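You operate a simulated robot arm through the tools that you are given. There is no shell and no other tool. Be economical: measure what you need, move in short steps, check, and stop when the job is done.

You run a simulated two-armed robot. Do the job below in one go: nothing can be reset, and whatever is moved stays where it is left.

Task
Gauge the sample card and set the feeder's gate to match.
Fine: hold the card gauge as you close its lever; the card stays in it; one test, and it must feed SINGLE.

The check looks at the end state, three seconds after you hand in, the way a careful person would. Anything else that was tipped, shoved, dropped, spilled or broken makes it a failure.

Robot
Two 6-joint arms with two-finger parallel grippers on one trunk, on a base that drives. Base frame: it is fixed to the floor where the robot stands at the start and does not move with it; the origin is under the middle of the robot, x ahead of it, y to its left, z up. Lengths are in cm, angles in degrees, forces in N, time in s.
The left shoulder is at the start at [6, 18.7, 119.7], the right one opposite. With the tool pointing down near the work surface each hand reaches from about 18 to 62 cm from the robot's upright axis, wherever it stands, measured 20 degrees to its own side. Places, roughly: card gauge lever [50, 40, 100]; card gauge slot [50, 40, 90]; feed display [100, 20, 110]; feeder [80, -80, 60]; feeder gate knob [80, 10, 100]; feeder test key [40, -40, 80]. Payload 1.57 kg a hand.
The TCP of each hand is the grasp point between the finger pads, 3 cm short of the fingertips. In the tool frame z runs along the fingers and y along their closing line. The gripper opens to 11 cm. The fingers are 2.4 cm wide and 1.2 cm thick; the gripper's body (4.8 by 11.2 cm) begins 7.8 cm behind the TCP.
Orientation is told as [roll, pitch, yaw] about the base's x, y, z axes, in that order, counted from this pose: with the fingers straight down and closing along the base's y, the tool's x points along the base's -x, its y along +y and its z along -z.

Tools
- The arms move only by the tool drive_tool. It takes "left_deltas", "right_deltas" or both (then of equal length, played together; a hand with none holds still); each is a list of rows, each a list of 3 entries, a list of its own where there are three numbers: the closure, from 0 (fully open) to 1 (shut), then the shift along the base's x, y, z in mm, then the turn, a rotation vector about the base's x, y, z in degrees. In form: [[jaw, [dx, dy, dz], [ax, ay, az]], ...]. A call has 1 to 8 rows; each row shifts and turns the commanded pose from where the row before left it. Each row takes 0.2 s and may step no farther than 5 cm and 8.6 degrees from the row before; otherwise, or with a gripper value out of range, the whole call is refused. A pose out of reach is approached as far as the arm can. The call stops where the force on the tool passes 60 N (or 10 N more than at its start, if that is more) or the arm is blocked; 0.2 s more then pass. Each finger travels about 15.3 cm/s and halts on what it meets, pressing with about 30 N; the grip force reading is that of the motor and also rises with nothing between the fingers. The clock runs only during rows and for 0.2 s after the last one: add rows that do not move to give the fingers time. It gives the time, the measured TCP pose, the force on the tool (base axes), the opening and the grip force at its end, in the units of the frame above (readings bear some noise), with the torque about the TCP (base axes, N m) and any sound that the robot's microphone picked up.
- Cameras (640 x 400 px; columns grow to the right, rows downward): "scene" is now at [0.56, -2.35, 175.41]; the picture's right is [-0.17, -0.98, 0.00], its down [-0.77, 0.14, -0.63] and it looks along [0.62, -0.11, -0.78] (base axes); focal length 282 px, centre (320, 200). "left" rides on the left gripper at [7, -1.6, -14.1] in its tool frame; the picture's right is [0.23, 0.97, 0.00], its down [-0.86, 0.20, -0.48] and it looks along [-0.47, 0.11, 0.88] (tool axes); focal length 222 px, centre (320, 200). "right" rides on the right gripper at [7, 1.6, -14.1] in its tool frame; the picture's right is [-0.23, 0.97, 0.00], its down [-0.86, -0.20, -0.48] and it looks along [-0.47, -0.11, 0.88] (tool axes); focal length 222 px, centre (320, 200). There is no depth. A picture from a camera that has moved, and an enlarged one, comes with that camera's place and axes in the base frame and with its lens. The place of the scene camera against the robot may be out by one fixed shift of up to 2.5 cm in any direction.
- grab_frame(camera): a new picture of that camera. No time passes.
- move_column(by): slides the trunk up (or, below 0, down) by that many cm; the arms and the scene camera ride with it, the base frame stays. It gives what a move gives, with no picture.
- steer(legs): drives the robot by 1 to 6 legs, each [ahead, left, turn to the left] in cm, cm and degrees, along the robot's own axes; the way and the turn of a leg run together, so that a leg with both is an arc; at most 150 cm and 180 degrees a leg. The arms and the cameras ride along, it lands a little off, and it stops where it bumps. It gives what a move gives.
- pan_tilt(pan, tilt): turns the head with the scene camera to pan (to the left, within 86 degrees either way) and tilt (down, from -29 to 69), counted from straight ahead of the robot. It gives what a move gives.
- enlarge(camera, box): a new picture of the part [left, top, right, bottom] of that camera's present view, enlarged. No time passes.
- close_job(): hands the job in; it is judged then, once.

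Work in short steps. Places have to be worked out from the pictures, the camera data and where the tool is seen: move nearer, look again, correct. Check each grasp and each placing, and mend what went wrong. You have 120 turns and 100 pictures in all, those below and enlarged ones among them. Open the grippers and draw the arms clear of the work before you hand the job in, unless the task says otherwise; then end with one line.

The tools are called after "Request:" as a command line: name --argument value ..., lists and objects as JSON in quotes. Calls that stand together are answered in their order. drive_tool: Moves the arms, as the interface text tells. Its arguments: {"type":"object","properties":{"left_deltas":{"type":"array","items":{"type":"array"}},"right_deltas":{"type":"array","items":{"type":"array"}}},"required":[]} The other tools are called the same way: move_column (by) slides the trunk up or down; steer (legs) drives the base; pan_tilt (pan, tilt) turns the head that bears the scene camera; grab_frame (camera) takes a picture; enlarge (camera, box) takes an enlarged picture of a part of a camera's view; close_job () hands the job in.

At the start:

```text
time: 0.0
left_tool_pos: [40.53, 23.45, 127.66]
left_tool_rot: [0.0, 0.0, 0.0]
left_contact_force: [-0.1, -0.4, -0.1]
left_ft_torque: [0.01, -0.02, -0.03]
left_grip_width: 11.0
left_gripper_force: 0.1
right_tool_pos: [40.35, -4.57, 125.58]
right_tool_rot: [0.0, 0.0, 0.1]
right_contact_force: [0.3, 0.2, 1.1]
right_ft_torque: [0.0, 0.02, 0.03]
right_grip_width: 11.01
right_gripper_force: 0.0
trunk travel left (down, up): [-82.5, 16.5]
robot x, y, heading: [-0.04, -0.03, 0.2]
head pan, tilt: [-10.1, 51.2]
```

scene: 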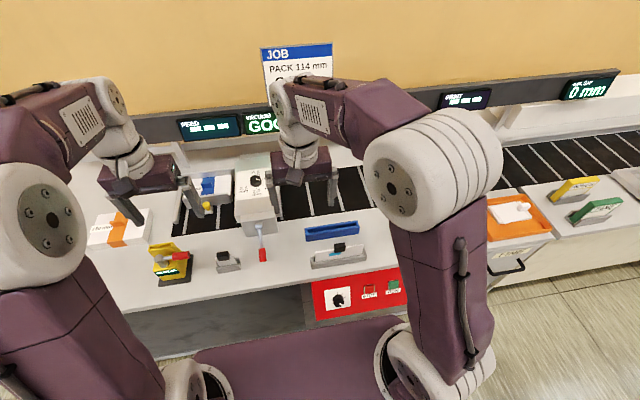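
right: 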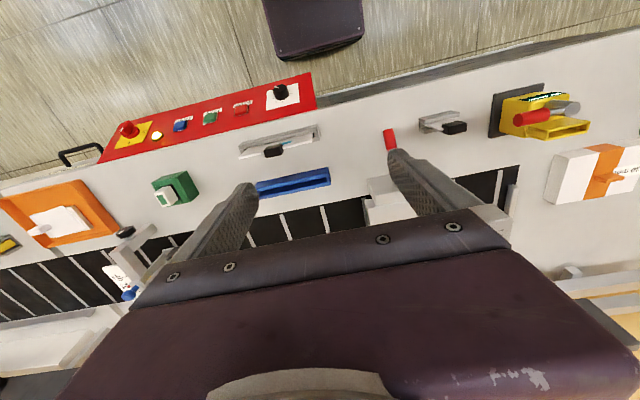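
left: 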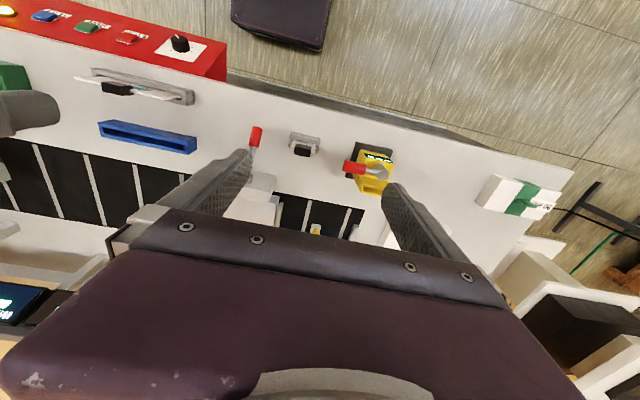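

The arms hide part of the scene; I start with enlarged views of the bench items to identify gauge, sample card, gate knob and test key.

Request:
enlarge --camera "scene" --box '[80, 100, 400, 300]'

Request:
enlarge --camera "left" --box '[60, 20, 420, 245]'

Request:
enlarge --camera "right" --box '[0, 60, 320, 260]'

```text
2.00 times, centred on (240, 200) of scene
camera zoom: at [0.56, -2.35, 175.41], right [-0.17, -0.98, 0.0], down [-0.77, 0.14, -0.63], along [0.62, -0.11, -0.78], focal length 563 px, centre (480, 200)
```

zoom: 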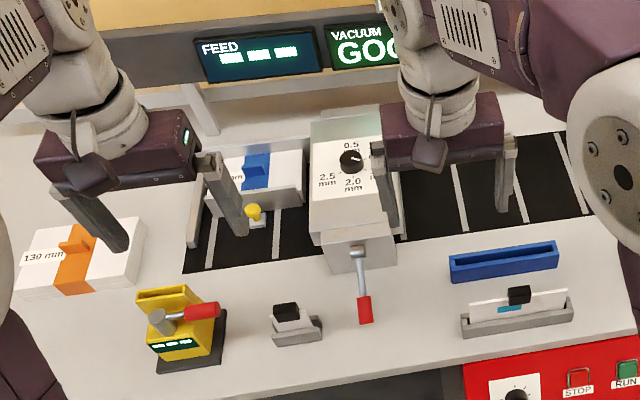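

```text
1.78 times, centred on (240, 132) of left
camera zoom: at [33.57, 21.75, 141.79], right [-0.23, 0.97, 0.0], down [0.86, 0.2, 0.48], along [0.47, 0.11, -0.88], focal length 395 px, centre (462, 320)
```

zoom: 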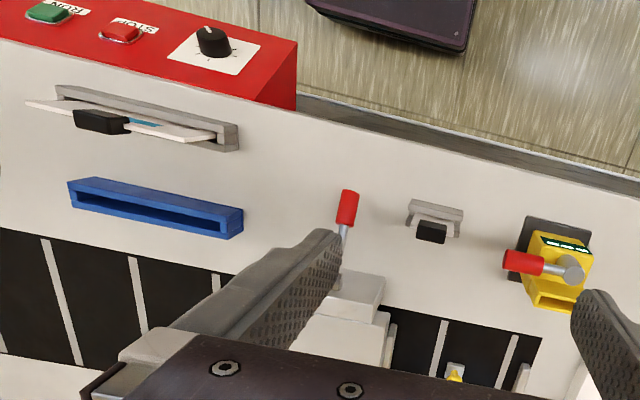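

```text
2.00 times, centred on (160, 160) of right
camera zoom: at [33.45, -2.92, 139.84], right [0.23, 0.97, 0.0], down [0.86, -0.2, 0.48], along [0.47, -0.11, -0.88], focal length 444 px, centre (640, 280)
```

zoom: 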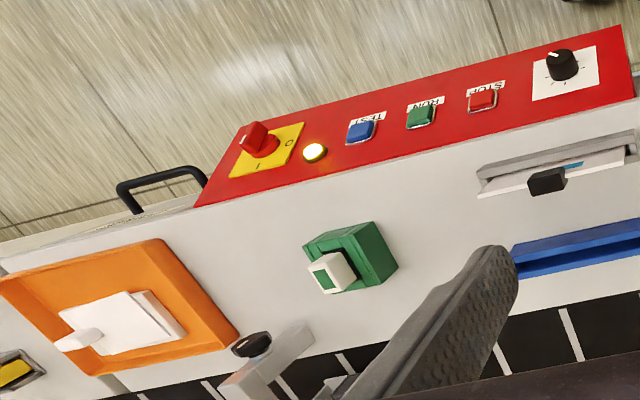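

The yellow device with the red lever is the gauge; near it a small block with a black tab (probably the sample card in a stand); the dial reads 0.5–2.5 mm. I move both hands outward to clear the view.

Request:
drive_tool --left_deltas '[[0, [-20, 40, 0], [0, 0, 0]], [0, [-20, 40, 0], [0, 0, 0]], [0, [-20, 40, 0], [0, 0, 0]], [0, [-20, 40, 0], [0, 0, 0]], [0, [-20, 40, 0], [0, 0, 0]]]' --right_deltas '[[0, [-20, -40, 0], [0, 0, 0]], [0, [-20, -40, 0], [0, 0, 0]], [0, [-20, -40, 0], [0, 0, 0]], [0, [-20, -40, 0], [0, 0, 0]], [0, [-20, -40, 0], [0, 0, 0]]]'

Request:
grab_frame --camera "scene"

```text
time: 1.2
left_tool_pos: [30.26, 43.51, 127.56]
left_tool_rot: [0.0, -0.1, -0.1]
left_contact_force: [-0.6, 0.2, 0.0]
left_ft_torque: [-0.02, -0.02, 0.06]
left_grip_width: 11.01
left_gripper_force: 0.0
right_tool_pos: [30.06, -24.54, 125.58]
right_tool_rot: [0.0, -0.2, 0.0]
right_contact_force: [-0.3, 0.5, 0.4]
right_ft_torque: [0.04, -0.02, -0.02]
right_grip_width: 11.01
right_gripper_force: 0.2
trunk travel left (down, up): [-82.5, 16.5]
robot x, y, heading: [0.13, -0.19, -0.0]
head pan, tilt: [-10.1, 51.2]
```

```text
93 pictures are left
camera scene: at [0.33, -2.27, 175.41], right [-0.17, -0.98, 0.0], down [-0.77, 0.14, -0.63], along [0.62, -0.11, -0.78], focal length 282 px, centre (320, 200)
```

scene: 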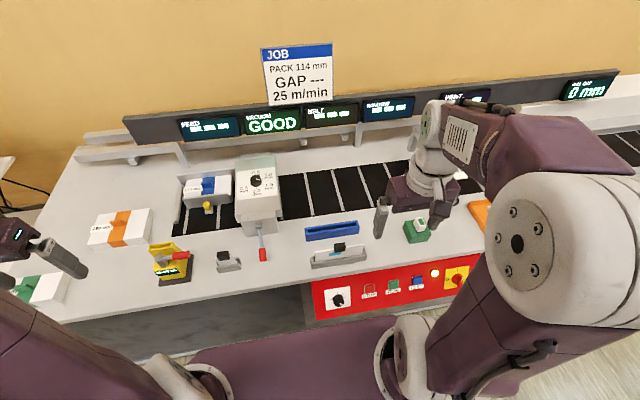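

Clear now; enlarge the gauge/feeder area and the panel/displays.

Request:
enlarge --camera "scene" --box '[140, 150, 300, 280]'

Request:
enlarge --camera "scene" --box '[290, 200, 490, 325]'

Request:
enlarge --camera "scene" --box '[160, 90, 420, 200]'

```text
3.08 times, centred on (220, 215) of scene
camera zoom: at [0.33, -2.27, 175.41], right [-0.17, -0.98, 0.0], down [-0.77, 0.14, -0.63], along [0.62, -0.11, -0.78], focal length 866 px, centre (628, 154)
```

zoom: 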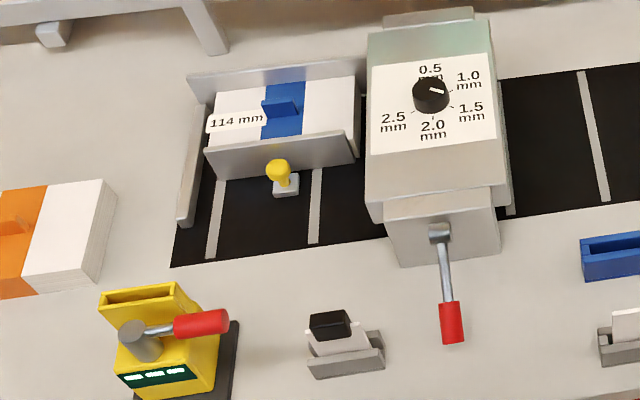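

```text
3.20 times, centred on (390, 262) of scene
camera zoom: at [0.33, -2.27, 175.41], right [-0.17, -0.98, 0.0], down [-0.77, 0.14, -0.63], along [0.62, -0.11, -0.78], focal length 901 px, centre (96, 0)
```

zoom: 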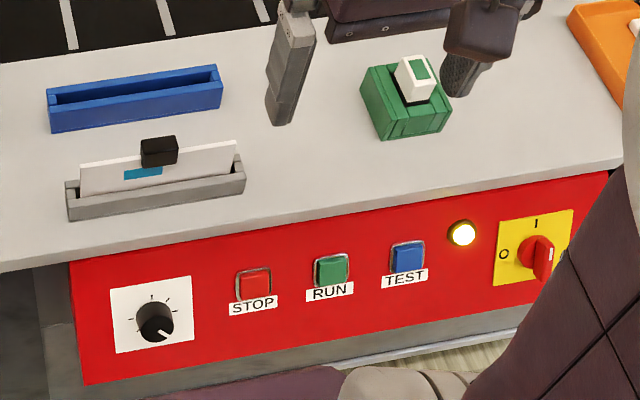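

```text
2.46 times, centred on (290, 145) of scene
camera zoom: at [0.33, -2.27, 175.41], right [-0.17, -0.98, 0.0], down [-0.77, 0.14, -0.63], along [0.62, -0.11, -0.78], focal length 693 px, centre (394, 335)
```

zoom: 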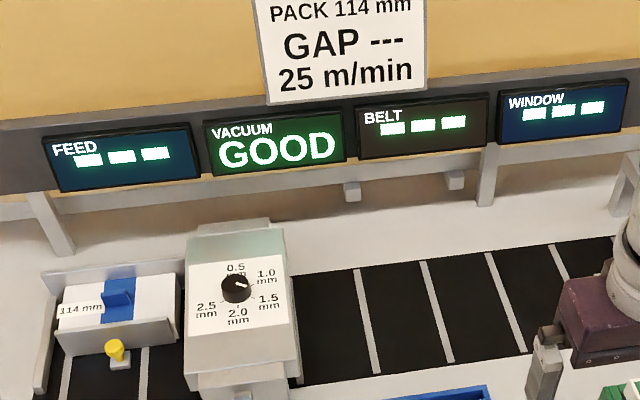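

The gauge is near (50,38), the card in its stand near (50,20), the dial near (73,8). I drive left about 25 cm so both gauge and card lie in front of me.

Request:
steer --legs '[[0, 25, 0]]'

Request:
pan_tilt --pan 0 --tilt 55

Request:
grab_frame --camera "scene"

```text
time: 3.0
left_tool_pos: [30.31, 68.06, 127.78]
left_tool_rot: [0.2, -0.1, 0.0]
left_contact_force: [0.3, -0.2, -0.6]
left_ft_torque: [0.0, 0.0, -0.03]
left_grip_width: 11.0
left_gripper_force: 0.1
right_tool_pos: [30.23, -0.02, 125.47]
right_tool_rot: [0.0, 0.0, -0.1]
right_contact_force: [-0.1, 0.9, -0.2]
right_ft_torque: [0.0, 0.04, -0.01]
right_grip_width: 11.03
right_gripper_force: 0.0
trunk travel left (down, up): [-82.5, 16.5]
robot x, y, heading: [-0.06, 24.46, 0.1]
head pan, tilt: [-10.1, 51.2]
```

```text
time: 3.7
left_tool_pos: [30.25, 68.18, 127.68]
left_tool_rot: [0.0, 0.0, 0.0]
left_contact_force: [0.2, -0.5, 1.3]
left_ft_torque: [0.0, -0.01, -0.01]
left_grip_width: 10.99
left_gripper_force: 0.0
right_tool_pos: [30.26, 0.21, 125.51]
right_tool_rot: [-0.1, 0.0, 0.0]
right_contact_force: [0.8, 0.7, 0.2]
right_ft_torque: [-0.06, 0.0, 0.01]
right_grip_width: 11.0
right_gripper_force: 0.0
trunk travel left (down, up): [-82.5, 16.5]
robot x, y, heading: [-0.06, 24.56, 0.0]
head pan, tilt: [0.0, 55.0]
```

```text
89 pictures are left
camera scene: at [0.28, 23.82, 174.92], right [0.0, -1.0, 0.0], down [-0.82, 0.0, -0.57], along [0.57, 0.0, -0.82], focal length 282 px, centre (320, 200)
```

scene: 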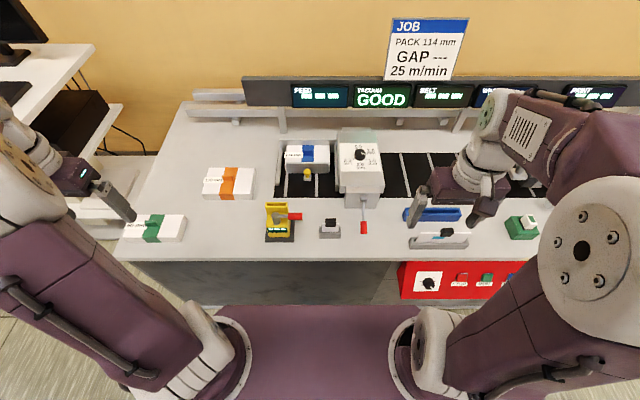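

Request:
enlarge --camera "scene" --box '[250, 190, 390, 250]'

Request:
enlarge --camera "scene" --box '[320, 130, 400, 190]'

```text
4.57 times, centred on (320, 220) of scene
camera zoom: at [0.28, 23.82, 174.92], right [0.0, -1.0, 0.0], down [-0.82, 0.0, -0.57], along [0.57, 0.0, -0.82], focal length 1287 px, centre (320, 109)
```

zoom: 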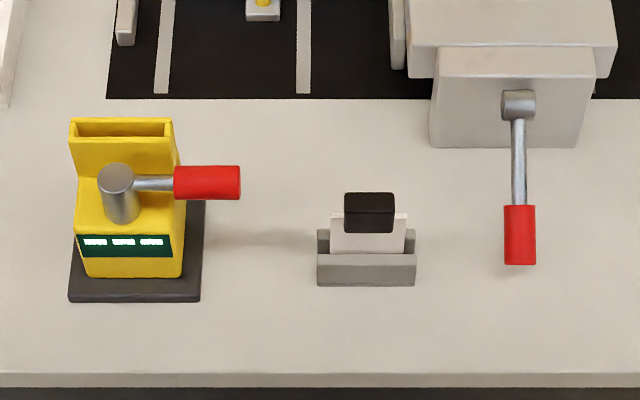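

```text
6.67 times, centred on (360, 160) of scene
camera zoom: at [0.28, 23.82, 174.92], right [0.0, -1.0, 0.0], down [-0.82, 0.0, -0.57], along [0.57, 0.0, -0.82], focal length 1877 px, centre (53, 467)
```

zoom: 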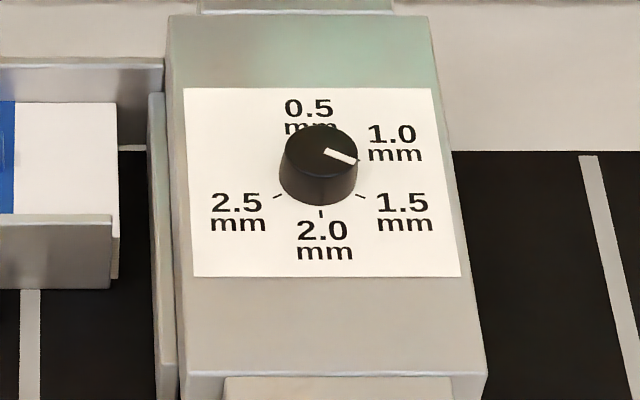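

The gauge has a vertical post with a lever swinging horizontally, pointing to my right (open), a slot at the back top; the card with a black tab stands at about (48,20). I bring the left hand over between them to see closely.

Request:
drive_tool --left_deltas '[[0, [15, -47, 0], [0, 0, 0]], [0, [15, -47, 0], [0, 0, 0]], [0, [15, -47, 0], [0, 0, 0]], [0, [15, -47, 0], [0, 0, 0]], [0, [15, -47, 0], [0, 0, 0]], [0, [15, -47, 0], [0, 0, 0]], [0, [0, -47, 0], [0, 0, 0]], [0, [0, -47, -10], [0, 0, 0]]]'

Request:
grab_frame --camera "left"

```text
time: 5.5
left_tool_pos: [39.43, 30.45, 126.55]
left_tool_rot: [0.2, 0.1, 0.1]
left_contact_force: [-1.3, -0.6, 0.6]
left_ft_torque: [0.03, 0.0, -0.03]
left_grip_width: 11.0
left_gripper_force: 0.1
right_tool_pos: [30.22, 0.18, 125.57]
right_tool_rot: [0.1, 0.1, 0.0]
right_contact_force: [-0.8, 0.2, 0.1]
right_ft_torque: [0.0, 0.03, 0.0]
right_grip_width: 11.01
right_gripper_force: 0.1
trunk travel left (down, up): [-82.5, 16.5]
robot x, y, heading: [-0.13, 24.73, 0.1]
head pan, tilt: [0.0, 55.0]
```

```text
86 pictures are left
camera left: at [32.43, 28.64, 140.8], right [-0.23, 0.97, 0.0], down [0.85, 0.2, 0.48], along [0.47, 0.11, -0.88], focal length 222 px, centre (320, 200)
```

left: 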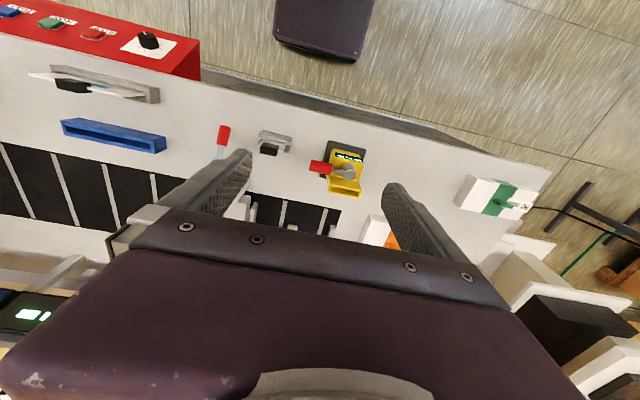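

Enlarge the gauge and card.

Request:
enlarge --camera "left" --box '[240, 110, 400, 210]'

```text
4.00 times, centred on (320, 160) of left
camera zoom: at [32.43, 28.64, 140.8], right [-0.23, 0.97, 0.0], down [0.85, 0.2, 0.48], along [0.47, 0.11, -0.88], focal length 888 px, centre (320, 360)
```

zoom: 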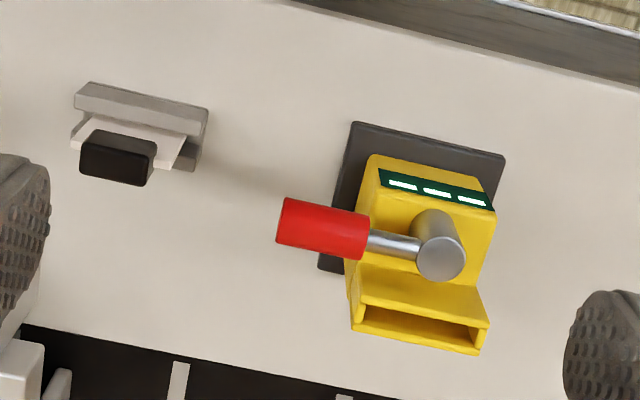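

Slot mouth ≈ (52.1, 38.6, 98), lever handle ≈ (48, 32, 97), card tab ≈ (48.6, 21, 92). I go above the card with the left hand, half-closed, to refine.

Request:
drive_tool --left_deltas '[[0.3, [30, -32, -20], [0, 0, 0]], [0.4, [30, -32, -20], [0, 0, 0]], [0.4, [30, -32, -20], [0, 0, 0]], [0.4, [0, 0, -40], [0, 0, 0]], [0.4, [0, 0, -40], [0, 0, 0]]]'

Request:
grab_frame --camera "left"

Request:
enlarge --camera "scene" --box '[250, 150, 410, 250]'

```text
time: 6.7
left_tool_pos: [48.45, 20.81, 112.58]
left_tool_rot: [0.0, 0.1, 0.0]
left_contact_force: [-0.5, 0.5, -0.2]
left_ft_torque: [-0.03, -0.02, 0.0]
left_grip_width: 6.6
left_gripper_force: 0.0
right_tool_pos: [30.34, 0.18, 125.63]
right_tool_rot: [0.0, 0.0, 0.0]
right_contact_force: [0.1, 0.1, -0.4]
right_ft_torque: [0.01, 0.0, 0.0]
right_grip_width: 10.97
right_gripper_force: 0.1
trunk travel left (down, up): [-82.5, 16.5]
robot x, y, heading: [-0.22, 24.71, 0.1]
head pan, tilt: [0.0, 55.0]
```

```text
84 pictures are left
camera left: at [41.41, 19.16, 126.71], right [-0.23, 0.97, 0.0], down [0.85, 0.2, 0.48], along [0.47, 0.11, -0.88], focal length 222 px, centre (320, 200)
```

left: 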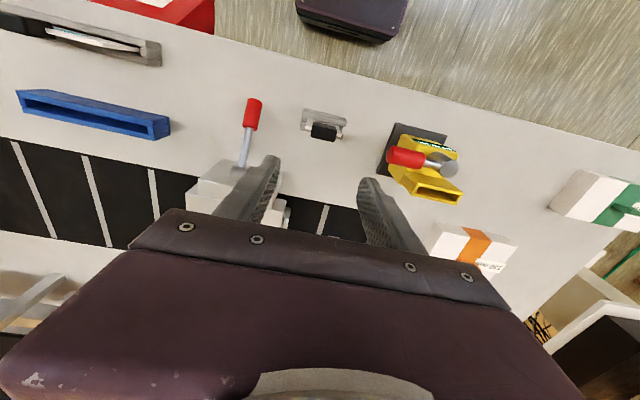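

```text
4.00 times, centred on (330, 200) of scene
camera zoom: at [0.37, 23.71, 174.92], right [0.0, -1.0, 0.0], down [-0.82, 0.0, -0.57], along [0.57, 0.0, -0.82], focal length 1126 px, centre (280, 200)
```

zoom: 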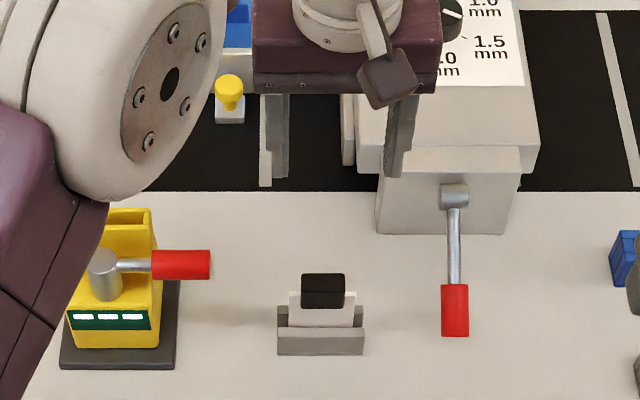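

Tab is at about (48.2, 21.3). I lower to just above it with the small y correction and look again.

Request:
drive_tool --left_deltas '[[0.4, [-2, 5, -50], [0, 0, 0]], [0.4, [0, 0, -50], [0, 0, 0]], [0.4, [0, 0, -40], [0, 0, 0]]]'

Request:
enlarge --camera "left" --box '[220, 90, 420, 215]'

Request:
enlarge --camera "scene" --box '[270, 170, 390, 245]'

```text
refused: row 1 steps farther than a row can; nothing moved
```

```text
3.20 times, centred on (320, 152) of left
camera zoom: at [41.41, 19.16, 126.71], right [-0.23, 0.97, 0.0], down [0.85, 0.2, 0.48], along [0.47, 0.11, -0.88], focal length 711 px, centre (320, 352)
```

zoom: 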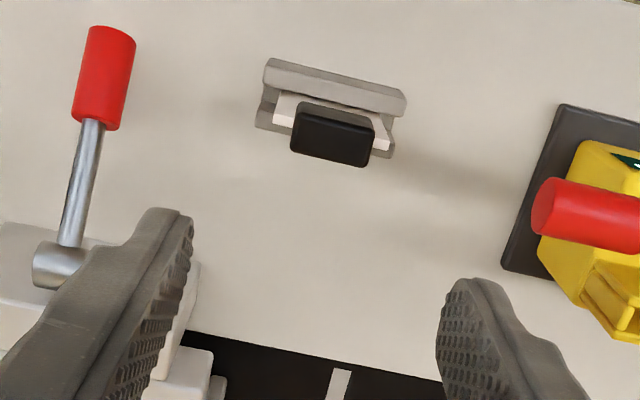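

```text
5.33 times, centred on (330, 208) of scene
camera zoom: at [0.37, 23.71, 174.92], right [0.0, -1.0, 0.0], down [-0.82, 0.0, -0.57], along [0.57, 0.0, -0.82], focal length 1502 px, centre (267, 160)
```

zoom: 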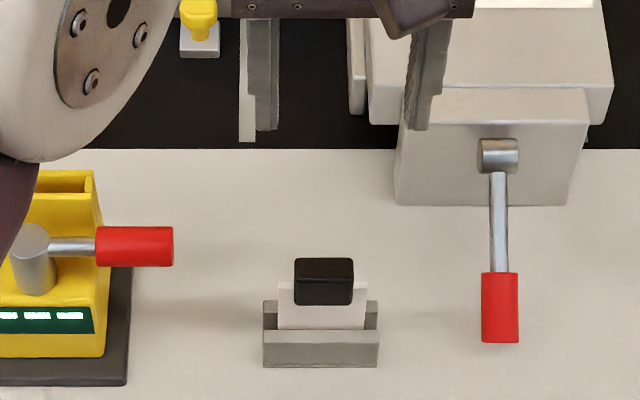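

One row was slightly too long. Tab seems to span z ≈ 91.4–94.5, at (47.8, 21.3). Lower in smaller rows to tips just above it.

Request:
drive_tool --left_deltas '[[0.4, [-5, 5, -45], [0, 0, 0]], [0.4, [0, 0, -45], [0, 0, 0]], [0.4, [0, 0, -45], [0, 0, 0]]]'

Request:
enlarge --camera "left" --box '[220, 90, 420, 215]'

Request:
enlarge --camera "scene" --box '[270, 170, 390, 245]'

```text
time: 7.5
left_tool_pos: [47.95, 21.39, 99.01]
left_tool_rot: [0.0, 0.0, -0.1]
left_contact_force: [0.0, 0.0, 0.2]
left_ft_torque: [0.03, -0.02, -0.01]
left_grip_width: 6.62
left_gripper_force: 0.1
right_tool_pos: [30.34, 0.12, 125.58]
right_tool_rot: [0.1, 0.1, 0.0]
right_contact_force: [0.2, 0.0, -0.9]
right_ft_torque: [0.0, 0.02, -0.02]
right_grip_width: 10.99
right_gripper_force: 0.2
trunk travel left (down, up): [-82.5, 16.5]
robot x, y, heading: [-0.01, 24.9, 0.1]
head pan, tilt: [0.0, 55.0]
```

```text
3.20 times, centred on (320, 152) of left
camera zoom: at [41.01, 19.69, 113.23], right [-0.23, 0.97, 0.0], down [0.85, 0.2, 0.48], along [0.47, 0.11, -0.88], focal length 711 px, centre (320, 352)
```

zoom: 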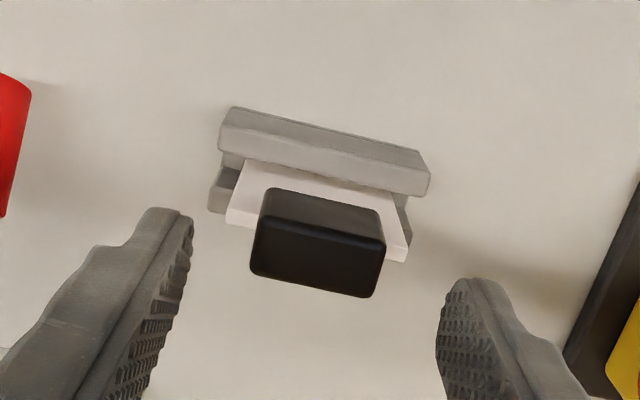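

```text
5.33 times, centred on (330, 208) of scene
camera zoom: at [0.4, 23.71, 174.92], right [0.0, -1.0, 0.0], down [-0.82, 0.0, -0.57], along [0.57, 0.0, -0.82], focal length 1502 px, centre (267, 160)
```

zoom: 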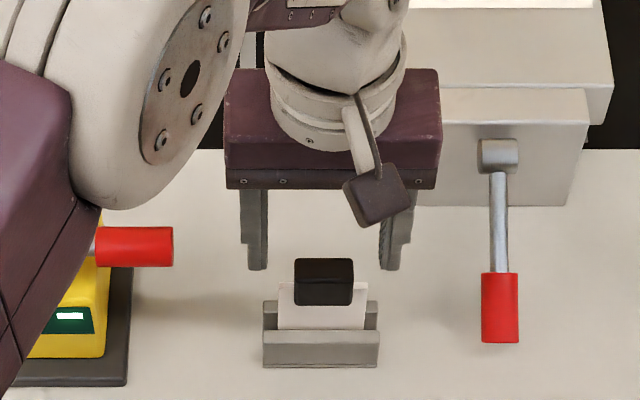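

Hand is centred over the tab. Descend to TCP z≈95.2 and close on it.

Request:
drive_tool --left_deltas '[[0.4, [0, 0, -20], [0, 0, 0]], [0.4, [0, 0, -18], [0, 0, 0]], [0.55, [0, 0, 0], [0, 0, 0]], [0.7, [0, 0, 0], [0, 0, 0]], [0.8, [0, 0, 0], [0, 0, 0]], [0.8, [0, 0, 0], [0, 0, 0]]]'

Request:
enlarge --camera "left" --box '[220, 90, 420, 215]'

```text
time: 8.9
left_tool_pos: [47.96, 21.36, 95.4]
left_tool_rot: [0.0, 0.0, 0.0]
left_contact_force: [0.8, 0.1, -0.8]
left_ft_torque: [-0.05, -0.01, -0.01]
left_grip_width: 5.4
left_gripper_force: 30.1
right_tool_pos: [30.28, 0.28, 125.61]
right_tool_rot: [0.0, 0.0, 0.1]
right_contact_force: [0.6, -0.2, 0.2]
right_ft_torque: [0.0, -0.01, 0.05]
right_grip_width: 11.0
right_gripper_force: 0.1
trunk travel left (down, up): [-82.5, 16.5]
robot x, y, heading: [-0.14, 24.81, 0.2]
head pan, tilt: [0.0, 55.0]
```

```text
3.20 times, centred on (320, 152) of left
camera zoom: at [40.97, 19.74, 109.56], right [-0.23, 0.97, 0.0], down [0.85, 0.2, 0.48], along [0.47, 0.11, -0.88], focal length 711 px, centre (320, 352)
```

zoom: 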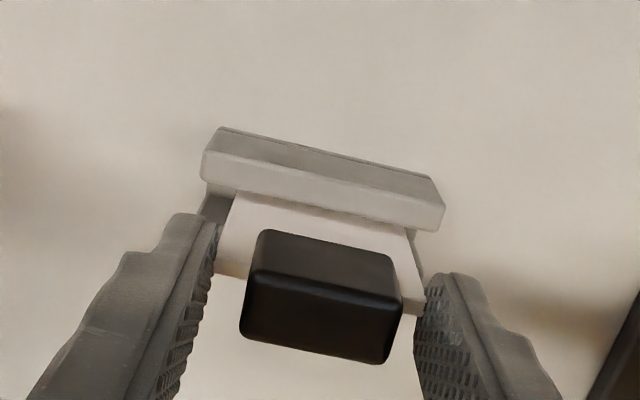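

The fingers caught the card's edges (5.4 cm) rather than the tab. I open, raise 1.1 cm so the tips touch only the tab above the card's shoulders, and close again.

Request:
drive_tool --left_deltas '[[0.4, [0, 0, 0], [0, 0, 0]], [0.4, [0, 0, 0], [0, 0, 0]], [0.4, [0, 0, 11], [0, 0, 0]], [0.6, [0, 0, 0], [0, 0, 0]], [0.8, [0, 0, 0], [0, 0, 0]], [0.9, [0, 0, 0], [0, 0, 0]], [0.9, [0, 0, 0], [0, 0, 0]]]'

Request:
enlarge --camera "left" --box '[220, 90, 420, 215]'

```text
time: 10.5
left_tool_pos: [47.8, 21.51, 96.43]
left_tool_rot: [-0.1, -0.1, 0.0]
left_contact_force: [0.3, -0.5, 0.8]
left_ft_torque: [0.01, -0.01, -0.02]
left_grip_width: 3.48
left_gripper_force: 30.1
right_tool_pos: [30.14, 0.24, 125.54]
right_tool_rot: [0.0, 0.1, 0.1]
right_contact_force: [-0.3, 0.6, -0.1]
right_ft_torque: [0.02, 0.02, 0.01]
right_grip_width: 11.01
right_gripper_force: 0.1
trunk travel left (down, up): [-82.5, 16.5]
robot x, y, heading: [-0.27, 24.9, -0.1]
head pan, tilt: [0.0, 55.0]
```

```text
3.20 times, centred on (320, 152) of left
camera zoom: at [40.96, 19.77, 110.63], right [-0.23, 0.97, 0.0], down [0.85, 0.2, 0.48], along [0.47, 0.11, -0.88], focal length 711 px, centre (320, 352)
```

zoom: 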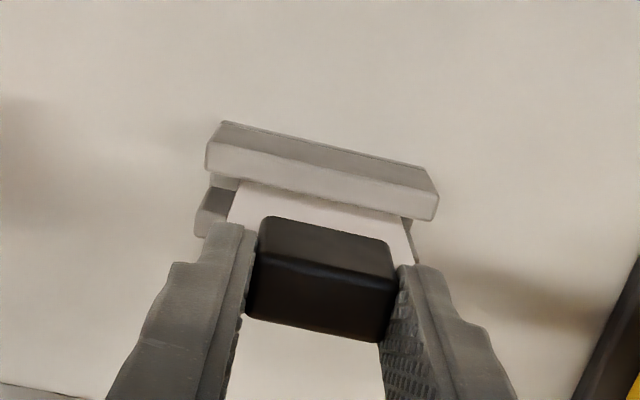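

Tab gripped (3.48 cm). Lift 16 cm straight up.

Request:
drive_tool --left_deltas '[[0.9, [0, 0, 40], [0, 0, 0]], [0.9, [0, 0, 40], [0, 0, 0]], [0.9, [0, 0, 40], [0, 0, 0]], [0.9, [0, 0, 40], [0, 0, 0]]]'

Request:
grab_frame --camera "left"

Request:
enlarge --camera "scene" --box '[250, 150, 410, 250]'

```text
time: 11.5
left_tool_pos: [47.77, 21.47, 112.55]
left_tool_rot: [0.1, 0.0, 0.0]
left_contact_force: [-0.4, 0.4, -0.3]
left_ft_torque: [0.0, -0.02, -0.04]
left_grip_width: 3.48
left_gripper_force: 29.6
right_tool_pos: [30.01, 0.26, 125.71]
right_tool_rot: [-0.1, 0.0, 0.0]
right_contact_force: [-0.9, 0.6, -0.1]
right_ft_torque: [0.02, -0.02, -0.02]
right_grip_width: 11.02
right_gripper_force: 0.0
trunk travel left (down, up): [-82.5, 16.5]
robot x, y, heading: [-0.1, 24.78, -0.2]
head pan, tilt: [0.0, 55.0]
```

```text
76 pictures are left
camera left: at [40.76, 19.78, 126.74], right [-0.23, 0.97, 0.0], down [0.85, 0.2, 0.48], along [0.47, 0.11, -0.88], focal length 222 px, centre (320, 200)
```

left: 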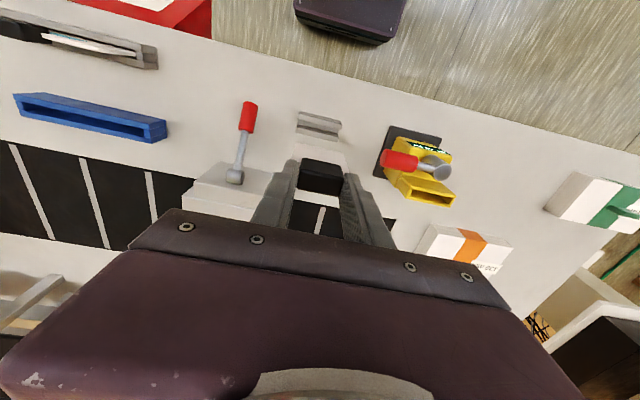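

```text
4.00 times, centred on (330, 200) of scene
camera zoom: at [0.19, 23.76, 174.91], right [0.0, -1.0, 0.0], down [-0.82, 0.0, -0.57], along [0.57, 0.0, -0.82], focal length 1126 px, centre (280, 200)
```

zoom: 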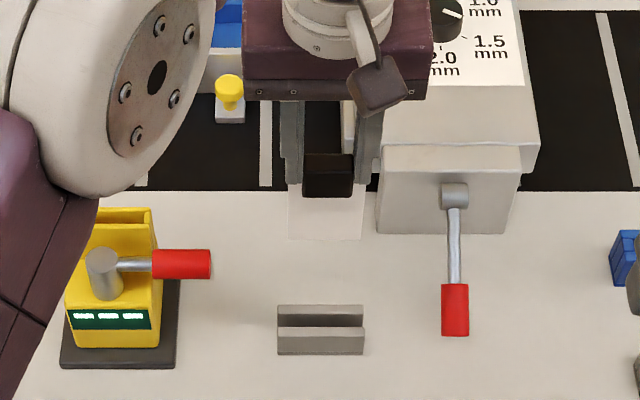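

Card held; its bottom is ~11.4 cm below the TCP. Move up 2 cm and over to the slot (≈52.1, 38.6), then look.

Request:
drive_tool --left_deltas '[[0.9, [0, 0, 20], [0, 0, 0]], [0.9, [11, 42, 0], [0, 0, 0]], [0.9, [11, 43, 0], [0, 0, 0]], [0.9, [11, 43, 0], [0, 0, 0]], [0.9, [10, 43, 0], [0, 0, 0]], [0.9, [0, 0, 0], [0, 0, 0]]]'

Request:
enlarge --camera "left" --box '[220, 90, 420, 215]'

Request:
enlarge --camera "scene" --box '[230, 150, 350, 250]'

```text
time: 12.9
left_tool_pos: [52.2, 38.53, 114.51]
left_tool_rot: [0.1, 0.0, 0.0]
left_contact_force: [0.0, 0.7, -0.4]
left_ft_torque: [-0.01, 0.0, 0.01]
left_grip_width: 3.46
left_gripper_force: 30.6
right_tool_pos: [30.26, 0.33, 125.47]
right_tool_rot: [0.0, 0.0, 0.0]
right_contact_force: [-0.4, -0.3, 0.8]
right_ft_torque: [0.03, -0.03, 0.01]
right_grip_width: 10.99
right_gripper_force: 0.0
trunk travel left (down, up): [-82.5, 16.5]
robot x, y, heading: [0.28, 24.77, -0.0]
head pan, tilt: [0.0, 55.0]
```

```text
3.20 times, centred on (320, 152) of left
camera zoom: at [45.28, 36.86, 128.69], right [-0.23, 0.97, 0.0], down [0.86, 0.2, 0.48], along [0.47, 0.11, -0.88], focal length 711 px, centre (320, 352)
```

zoom: 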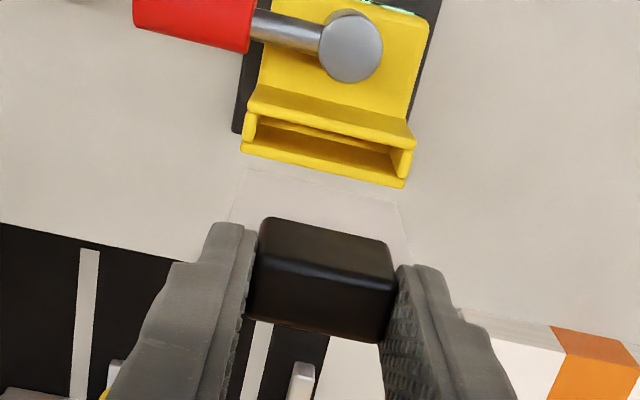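

```text
4.00 times, centred on (290, 200) of scene
camera zoom: at [0.3, 23.69, 174.92], right [0.0, -1.0, 0.0], down [-0.82, 0.0, -0.57], along [0.57, 0.0, -0.82], focal length 1126 px, centre (440, 200)
```

zoom: 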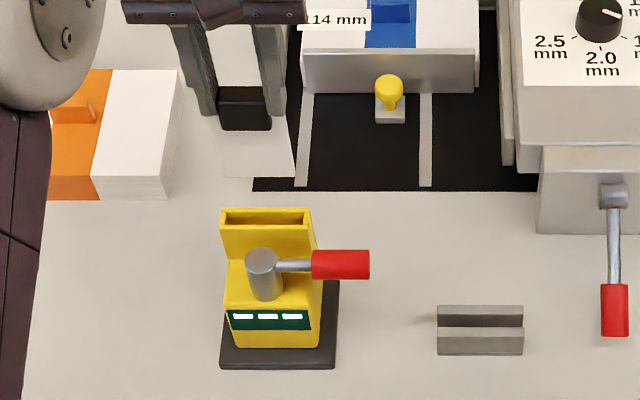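

Slot centre works out at (52.0, 38.5, 98.2); card bottom at (52.3, 38.6). Shift −3 mm x, −1 mm y and lower until the card's bottom is just above the mouth.

Request:
drive_tool --left_deltas '[[0.9, [-3, -1, -20], [0, 0, 0]], [0.9, [0, 0, -22], [0, 0, 0]], [0.9, [0, 0, 0], [0, 0, 0]]]'

Request:
enlarge --camera "left" --box '[240, 100, 400, 200]'

Request:
enlarge --camera "scene" --box '[240, 170, 320, 220]'

```text
time: 13.7
left_tool_pos: [51.8, 38.44, 110.26]
left_tool_rot: [0.0, -0.1, 0.1]
left_contact_force: [-0.5, 0.2, -0.9]
left_ft_torque: [0.02, 0.01, 0.03]
left_grip_width: 3.48
left_gripper_force: 30.1
right_tool_pos: [30.27, 0.28, 125.6]
right_tool_rot: [0.0, 0.0, 0.1]
right_contact_force: [0.3, 0.0, -1.2]
right_ft_torque: [-0.06, 0.0, 0.01]
right_grip_width: 11.0
right_gripper_force: 0.0
trunk travel left (down, up): [-82.5, 16.5]
robot x, y, heading: [-0.16, 24.71, 0.3]
head pan, tilt: [0.0, 55.0]
```

```text
4.00 times, centred on (320, 150) of left
camera zoom: at [44.89, 36.73, 124.45], right [-0.23, 0.97, 0.0], down [0.85, 0.2, 0.48], along [0.47, 0.11, -0.88], focal length 888 px, centre (320, 400)
```

zoom: 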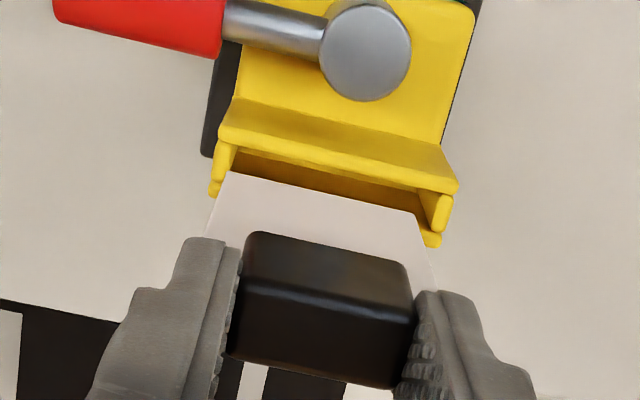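

```text
8.00 times, centred on (280, 195) of scene
camera zoom: at [0.26, 23.71, 174.92], right [0.0, -1.0, 0.0], down [-0.82, 0.0, -0.57], along [0.57, 0.0, -0.82], focal length 2252 px, centre (640, 240)
```

zoom: 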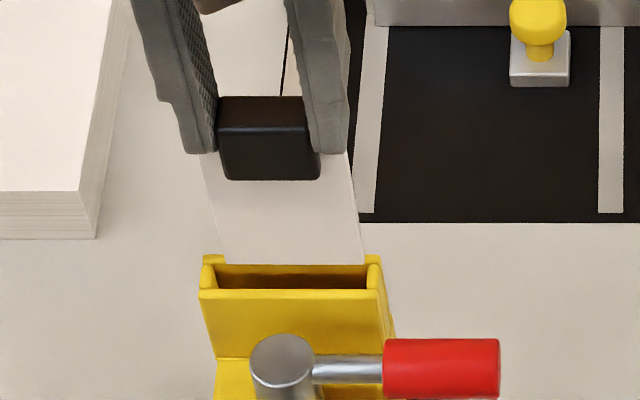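

Card bottom is nearly aligned with the mouth; a +1.2 mm y tweak, then lower slowly with force watch.

Request:
drive_tool --left_deltas '[[0.9, [0, 1.2, -5], [0, 0, 0]], [0.9, [0, 0, -5], [0, 0, 0]], [0.9, [0, 0, -5], [0, 0, 0]]]'

Request:
enlarge --camera "left" --box '[240, 100, 400, 200]'

Request:
enlarge --camera "scene" --box '[240, 170, 320, 220]'

```text
time: 14.5
left_tool_pos: [51.86, 38.76, 108.74]
left_tool_rot: [0.1, 0.0, 0.0]
left_contact_force: [-0.3, 0.6, 0.3]
left_ft_torque: [0.01, -0.02, -0.01]
left_grip_width: 3.49
left_gripper_force: 30.0
right_tool_pos: [30.22, 0.25, 125.66]
right_tool_rot: [0.1, 0.0, 0.0]
right_contact_force: [-0.2, -0.6, 0.0]
right_ft_torque: [0.01, 0.03, 0.01]
right_grip_width: 11.01
right_gripper_force: 0.1
trunk travel left (down, up): [-82.5, 16.5]
robot x, y, heading: [-0.03, 24.57, 0.1]
head pan, tilt: [0.0, 55.0]
```

```text
4.00 times, centred on (320, 150) of left
camera zoom: at [44.92, 36.92, 122.93], right [-0.23, 0.97, 0.0], down [0.86, 0.2, 0.48], along [0.47, 0.11, -0.88], focal length 888 px, centre (320, 400)
```

zoom: 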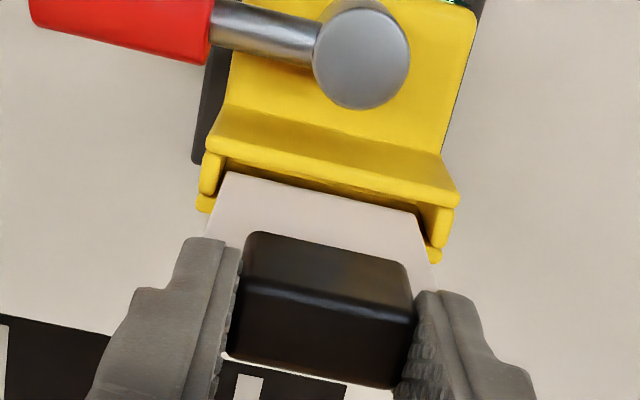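

```text
8.00 times, centred on (280, 195) of scene
camera zoom: at [0.3, 23.76, 174.92], right [0.0, -1.0, 0.0], down [-0.82, 0.0, -0.57], along [0.57, 0.0, -0.82], focal length 2252 px, centre (640, 240)
```

zoom: 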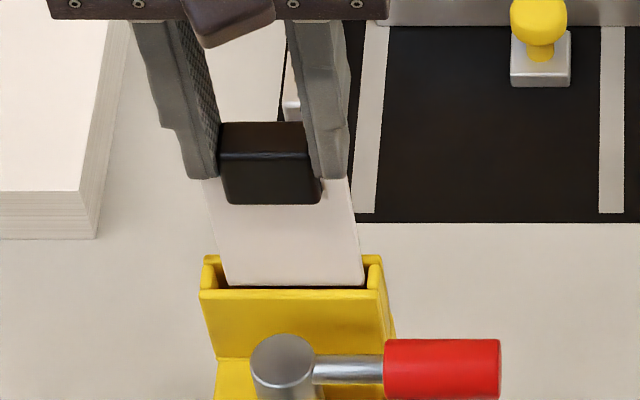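

No contact and it looks centred. Continue down.

Request:
drive_tool --left_deltas '[[0.9, [0, 0, -6], [0, 0, 0]], [0.9, [0, 0, -6], [0, 0, 0]], [0.9, [0, 0, -6], [0, 0, 0]]]'

Request:
enlarge --camera "scene" --box '[240, 170, 320, 220]'

```text
time: 15.3
left_tool_pos: [51.94, 38.72, 106.9]
left_tool_rot: [-0.1, 0.0, 0.0]
left_contact_force: [-0.1, -0.5, -0.7]
left_ft_torque: [-0.01, 0.04, -0.01]
left_grip_width: 3.47
left_gripper_force: 29.8
right_tool_pos: [30.3, 0.24, 125.62]
right_tool_rot: [0.0, 0.0, 0.1]
right_contact_force: [0.2, 0.2, 0.8]
right_ft_torque: [0.0, -0.04, 0.0]
right_grip_width: 11.02
right_gripper_force: 0.0
trunk travel left (down, up): [-82.5, 16.5]
robot x, y, heading: [-0.1, 24.93, -0.2]
head pan, tilt: [0.0, 55.0]
```

```text
8.00 times, centred on (280, 195) of scene
camera zoom: at [0.32, 23.75, 174.92], right [0.0, -1.0, 0.0], down [-0.82, 0.0, -0.57], along [0.57, 0.0, -0.82], focal length 2252 px, centre (640, 240)
```

zoom: 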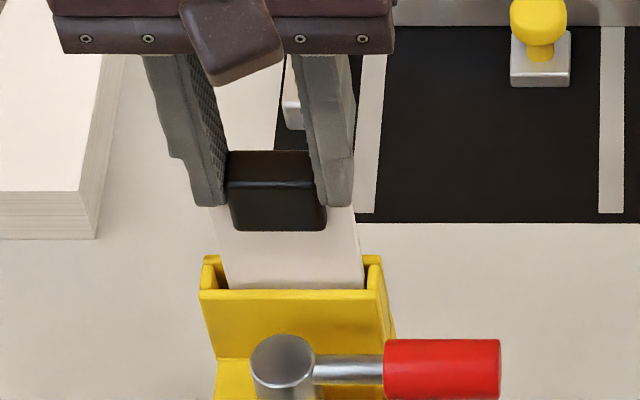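

The card is inside the slot. Keep lowering in small rows until it seats.

Request:
drive_tool --left_deltas '[[0.9, [0, 0, -7], [0, 0, 0]], [0.9, [0, 0, -7], [0, 0, 0]], [0.9, [0, 0, -7], [0, 0, 0]], [0.9, [0, 0, -5], [0, 0, 0]]]'

Request:
enlarge --camera "scene" --box '[240, 170, 320, 220]'

```text
time: 16.3
left_tool_pos: [51.63, 38.65, 104.75]
left_tool_rot: [0.0, -0.5, 0.0]
left_contact_force: [1.2, 1.1, 22.9]
left_ft_torque: [0.09, -0.21, 0.0]
left_grip_width: 3.52
left_gripper_force: 29.6
right_tool_pos: [29.79, 0.18, 125.79]
right_tool_rot: [-0.1, -0.2, 0.0]
right_contact_force: [-0.2, 0.3, -0.4]
right_ft_torque: [0.0, 0.0, 0.01]
right_grip_width: 10.98
right_gripper_force: 0.1
trunk travel left (down, up): [-82.5, 16.5]
robot x, y, heading: [0.02, 24.8, -0.2]
head pan, tilt: [0.0, 55.0]
```

```text
8.00 times, centred on (280, 195) of scene
camera zoom: at [-0.25, 23.71, 174.96], right [0.0, -1.0, 0.0], down [-0.82, 0.0, -0.58], along [0.58, 0.0, -0.82], focal length 2252 px, centre (640, 240)
```

zoom: 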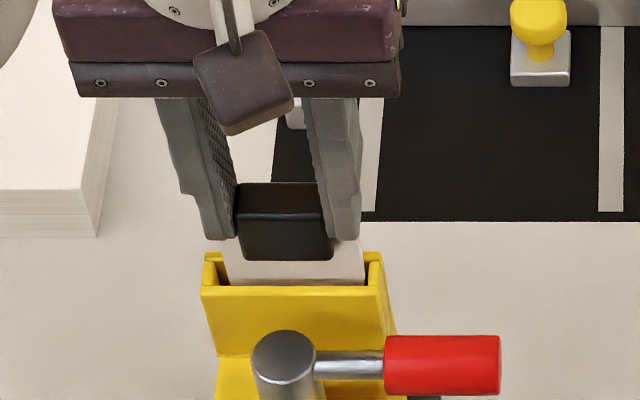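

Contact at 23 N with the card ~4.7 cm deep: it appears seated. Relieve slightly, open, and look.

Request:
drive_tool --left_deltas '[[0.9, [0, 0, 4], [0, 0, 0]], [0.6, [0, 0, 0], [0, 0, 0]], [0.45, [0, 0, 0], [0, 0, 0]], [0.45, [0, 0, 15], [0, 0, 0]], [0.45, [0, 0, 25], [0, 0, 0]]]'

Request:
enlarge --camera "scene" --box '[240, 170, 320, 220]'

Request:
enlarge --camera "left" --box '[220, 75, 420, 200]'

```text
time: 17.5
left_tool_pos: [51.8, 38.62, 108.83]
left_tool_rot: [0.0, 0.1, 0.0]
left_contact_force: [-1.0, 0.2, -0.3]
left_ft_torque: [0.0, 0.0, 0.01]
left_grip_width: 6.05
left_gripper_force: 0.0
right_tool_pos: [30.2, 0.15, 125.53]
right_tool_rot: [0.0, 0.0, 0.0]
right_contact_force: [0.9, -0.3, 0.4]
right_ft_torque: [-0.01, -0.01, -0.02]
right_grip_width: 10.98
right_gripper_force: 0.0
trunk travel left (down, up): [-82.5, 16.5]
robot x, y, heading: [0.07, 24.84, -0.1]
head pan, tilt: [0.0, 55.0]
```

```text
8.00 times, centred on (280, 195) of scene
camera zoom: at [0.19, 23.74, 174.91], right [0.0, -1.0, 0.0], down [-0.82, 0.0, -0.57], along [0.57, 0.0, -0.82], focal length 2252 px, centre (640, 240)
```

zoom: 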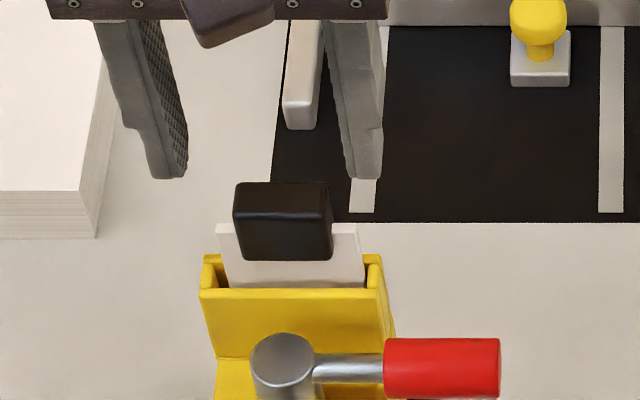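

```text
3.20 times, centred on (320, 138) of left
camera zoom: at [44.83, 36.92, 122.97], right [-0.23, 0.97, 0.0], down [0.85, 0.2, 0.48], along [0.47, 0.11, -0.88], focal length 711 px, centre (320, 400)
```

zoom: 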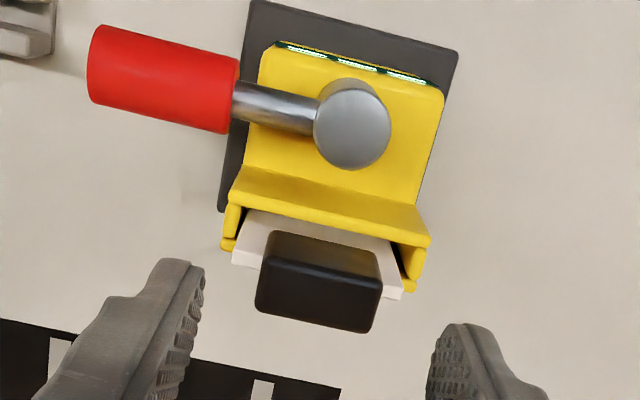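

The card stays upright in the slot. Now I hold the gauge: open the left hand to ~9.5 cm, lower around the slot block's ends (tips to z≈95, behind the lever) and close.

Request:
drive_tool --left_deltas '[[0.14, [2, 0, 0], [0, 0, 0]], [0.14, [0, 0, 0], [0, 0, 0]], [0.14, [0, 0, -40], [0, 0, 0]], [0.14, [0, 0, -40], [0, 0, 0]], [0.14, [0, 0, -28], [0, 0, 0]]]'

Request:
grab_frame --camera "left"

Request:
enlarge --camera "scene" --box '[220, 160, 340, 235]'

```text
time: 18.7
left_tool_pos: [52.2, 38.55, 97.83]
left_tool_rot: [-0.1, 0.0, 0.0]
left_contact_force: [-0.1, 0.5, -0.7]
left_ft_torque: [0.04, -0.04, -0.01]
left_grip_width: 9.44
left_gripper_force: 0.0
right_tool_pos: [30.15, 0.17, 125.68]
right_tool_rot: [-0.1, -0.1, 0.0]
right_contact_force: [0.3, -0.1, -0.1]
right_ft_torque: [-0.03, 0.01, -0.01]
right_grip_width: 10.98
right_gripper_force: 0.0
trunk travel left (down, up): [-82.5, 16.5]
robot x, y, heading: [-0.38, 24.81, -0.3]
head pan, tilt: [0.0, 55.0]
```

```text
64 pictures are left
camera left: at [45.14, 36.91, 112.07], right [-0.23, 0.97, 0.0], down [0.85, 0.2, 0.48], along [0.47, 0.11, -0.88], focal length 222 px, centre (320, 200)
```

left: 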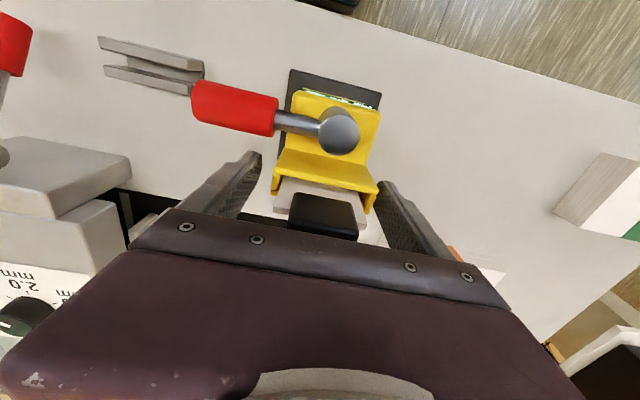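

```text
5.33 times, centred on (280, 198) of scene
camera zoom: at [0.3, 23.76, 174.92], right [0.0, -1.0, 0.0], down [-0.82, 0.0, -0.57], along [0.57, 0.0, -0.82], focal length 1502 px, centre (533, 213)
```

zoom: 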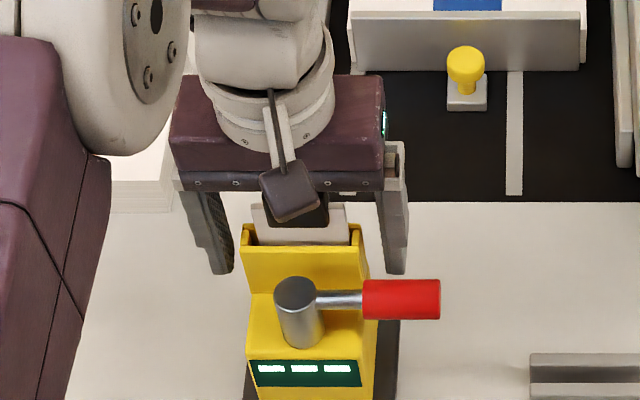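

The fingers straddle the slot block evenly. Close on it.

Request:
drive_tool --left_deltas '[[0.22, [0, 0, 0], [0, 0, 0]], [0.28, [0, 0, 0], [0, 0, 0]], [0.33, [0, 0, 0], [0, 0, 0]], [0.4, [0, 0, 0], [0, 0, 0]], [0.5, [0, 0, 0], [0, 0, 0]], [0.5, [0, 0, 0], [0, 0, 0]]]'

Request:
enlarge --camera "scene" --box '[220, 160, 340, 235]'

Request:
grab_frame --camera "right"

```text
time: 20.1
left_tool_pos: [52.09, 38.59, 97.85]
left_tool_rot: [0.0, 0.0, 0.0]
left_contact_force: [0.3, 0.3, -0.7]
left_ft_torque: [-0.07, -0.04, 0.0]
left_grip_width: 7.21
left_gripper_force: 30.6
right_tool_pos: [30.21, 0.31, 125.63]
right_tool_rot: [-0.1, 0.0, 0.0]
right_contact_force: [0.0, 0.3, -0.2]
right_ft_torque: [-0.01, -0.01, 0.0]
right_grip_width: 11.02
right_gripper_force: 0.0
trunk travel left (down, up): [-82.5, 16.5]
robot x, y, heading: [0.09, 24.6, 0.2]
head pan, tilt: [0.0, 55.0]
```

```text
5.33 times, centred on (280, 198) of scene
camera zoom: at [0.3, 23.78, 174.92], right [0.0, -1.0, 0.0], down [-0.82, 0.0, -0.57], along [0.57, 0.0, -0.82], focal length 1502 px, centre (533, 213)
```

zoom: 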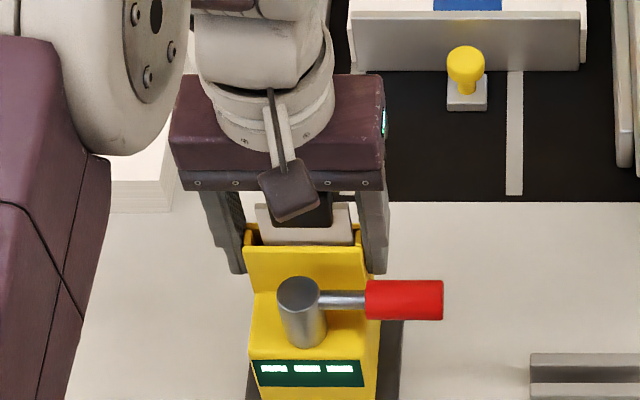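

```text
61 pictures are left
camera right: at [23.36, 1.93, 139.83], right [0.23, 0.97, 0.0], down [0.86, -0.2, 0.48], along [0.47, -0.11, -0.88], focal length 222 px, centre (320, 200)
```

right: 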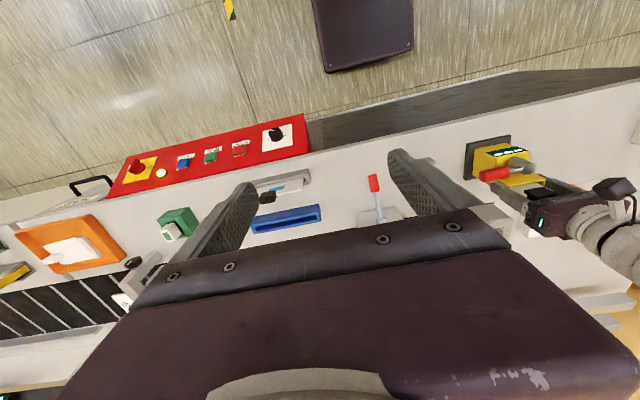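

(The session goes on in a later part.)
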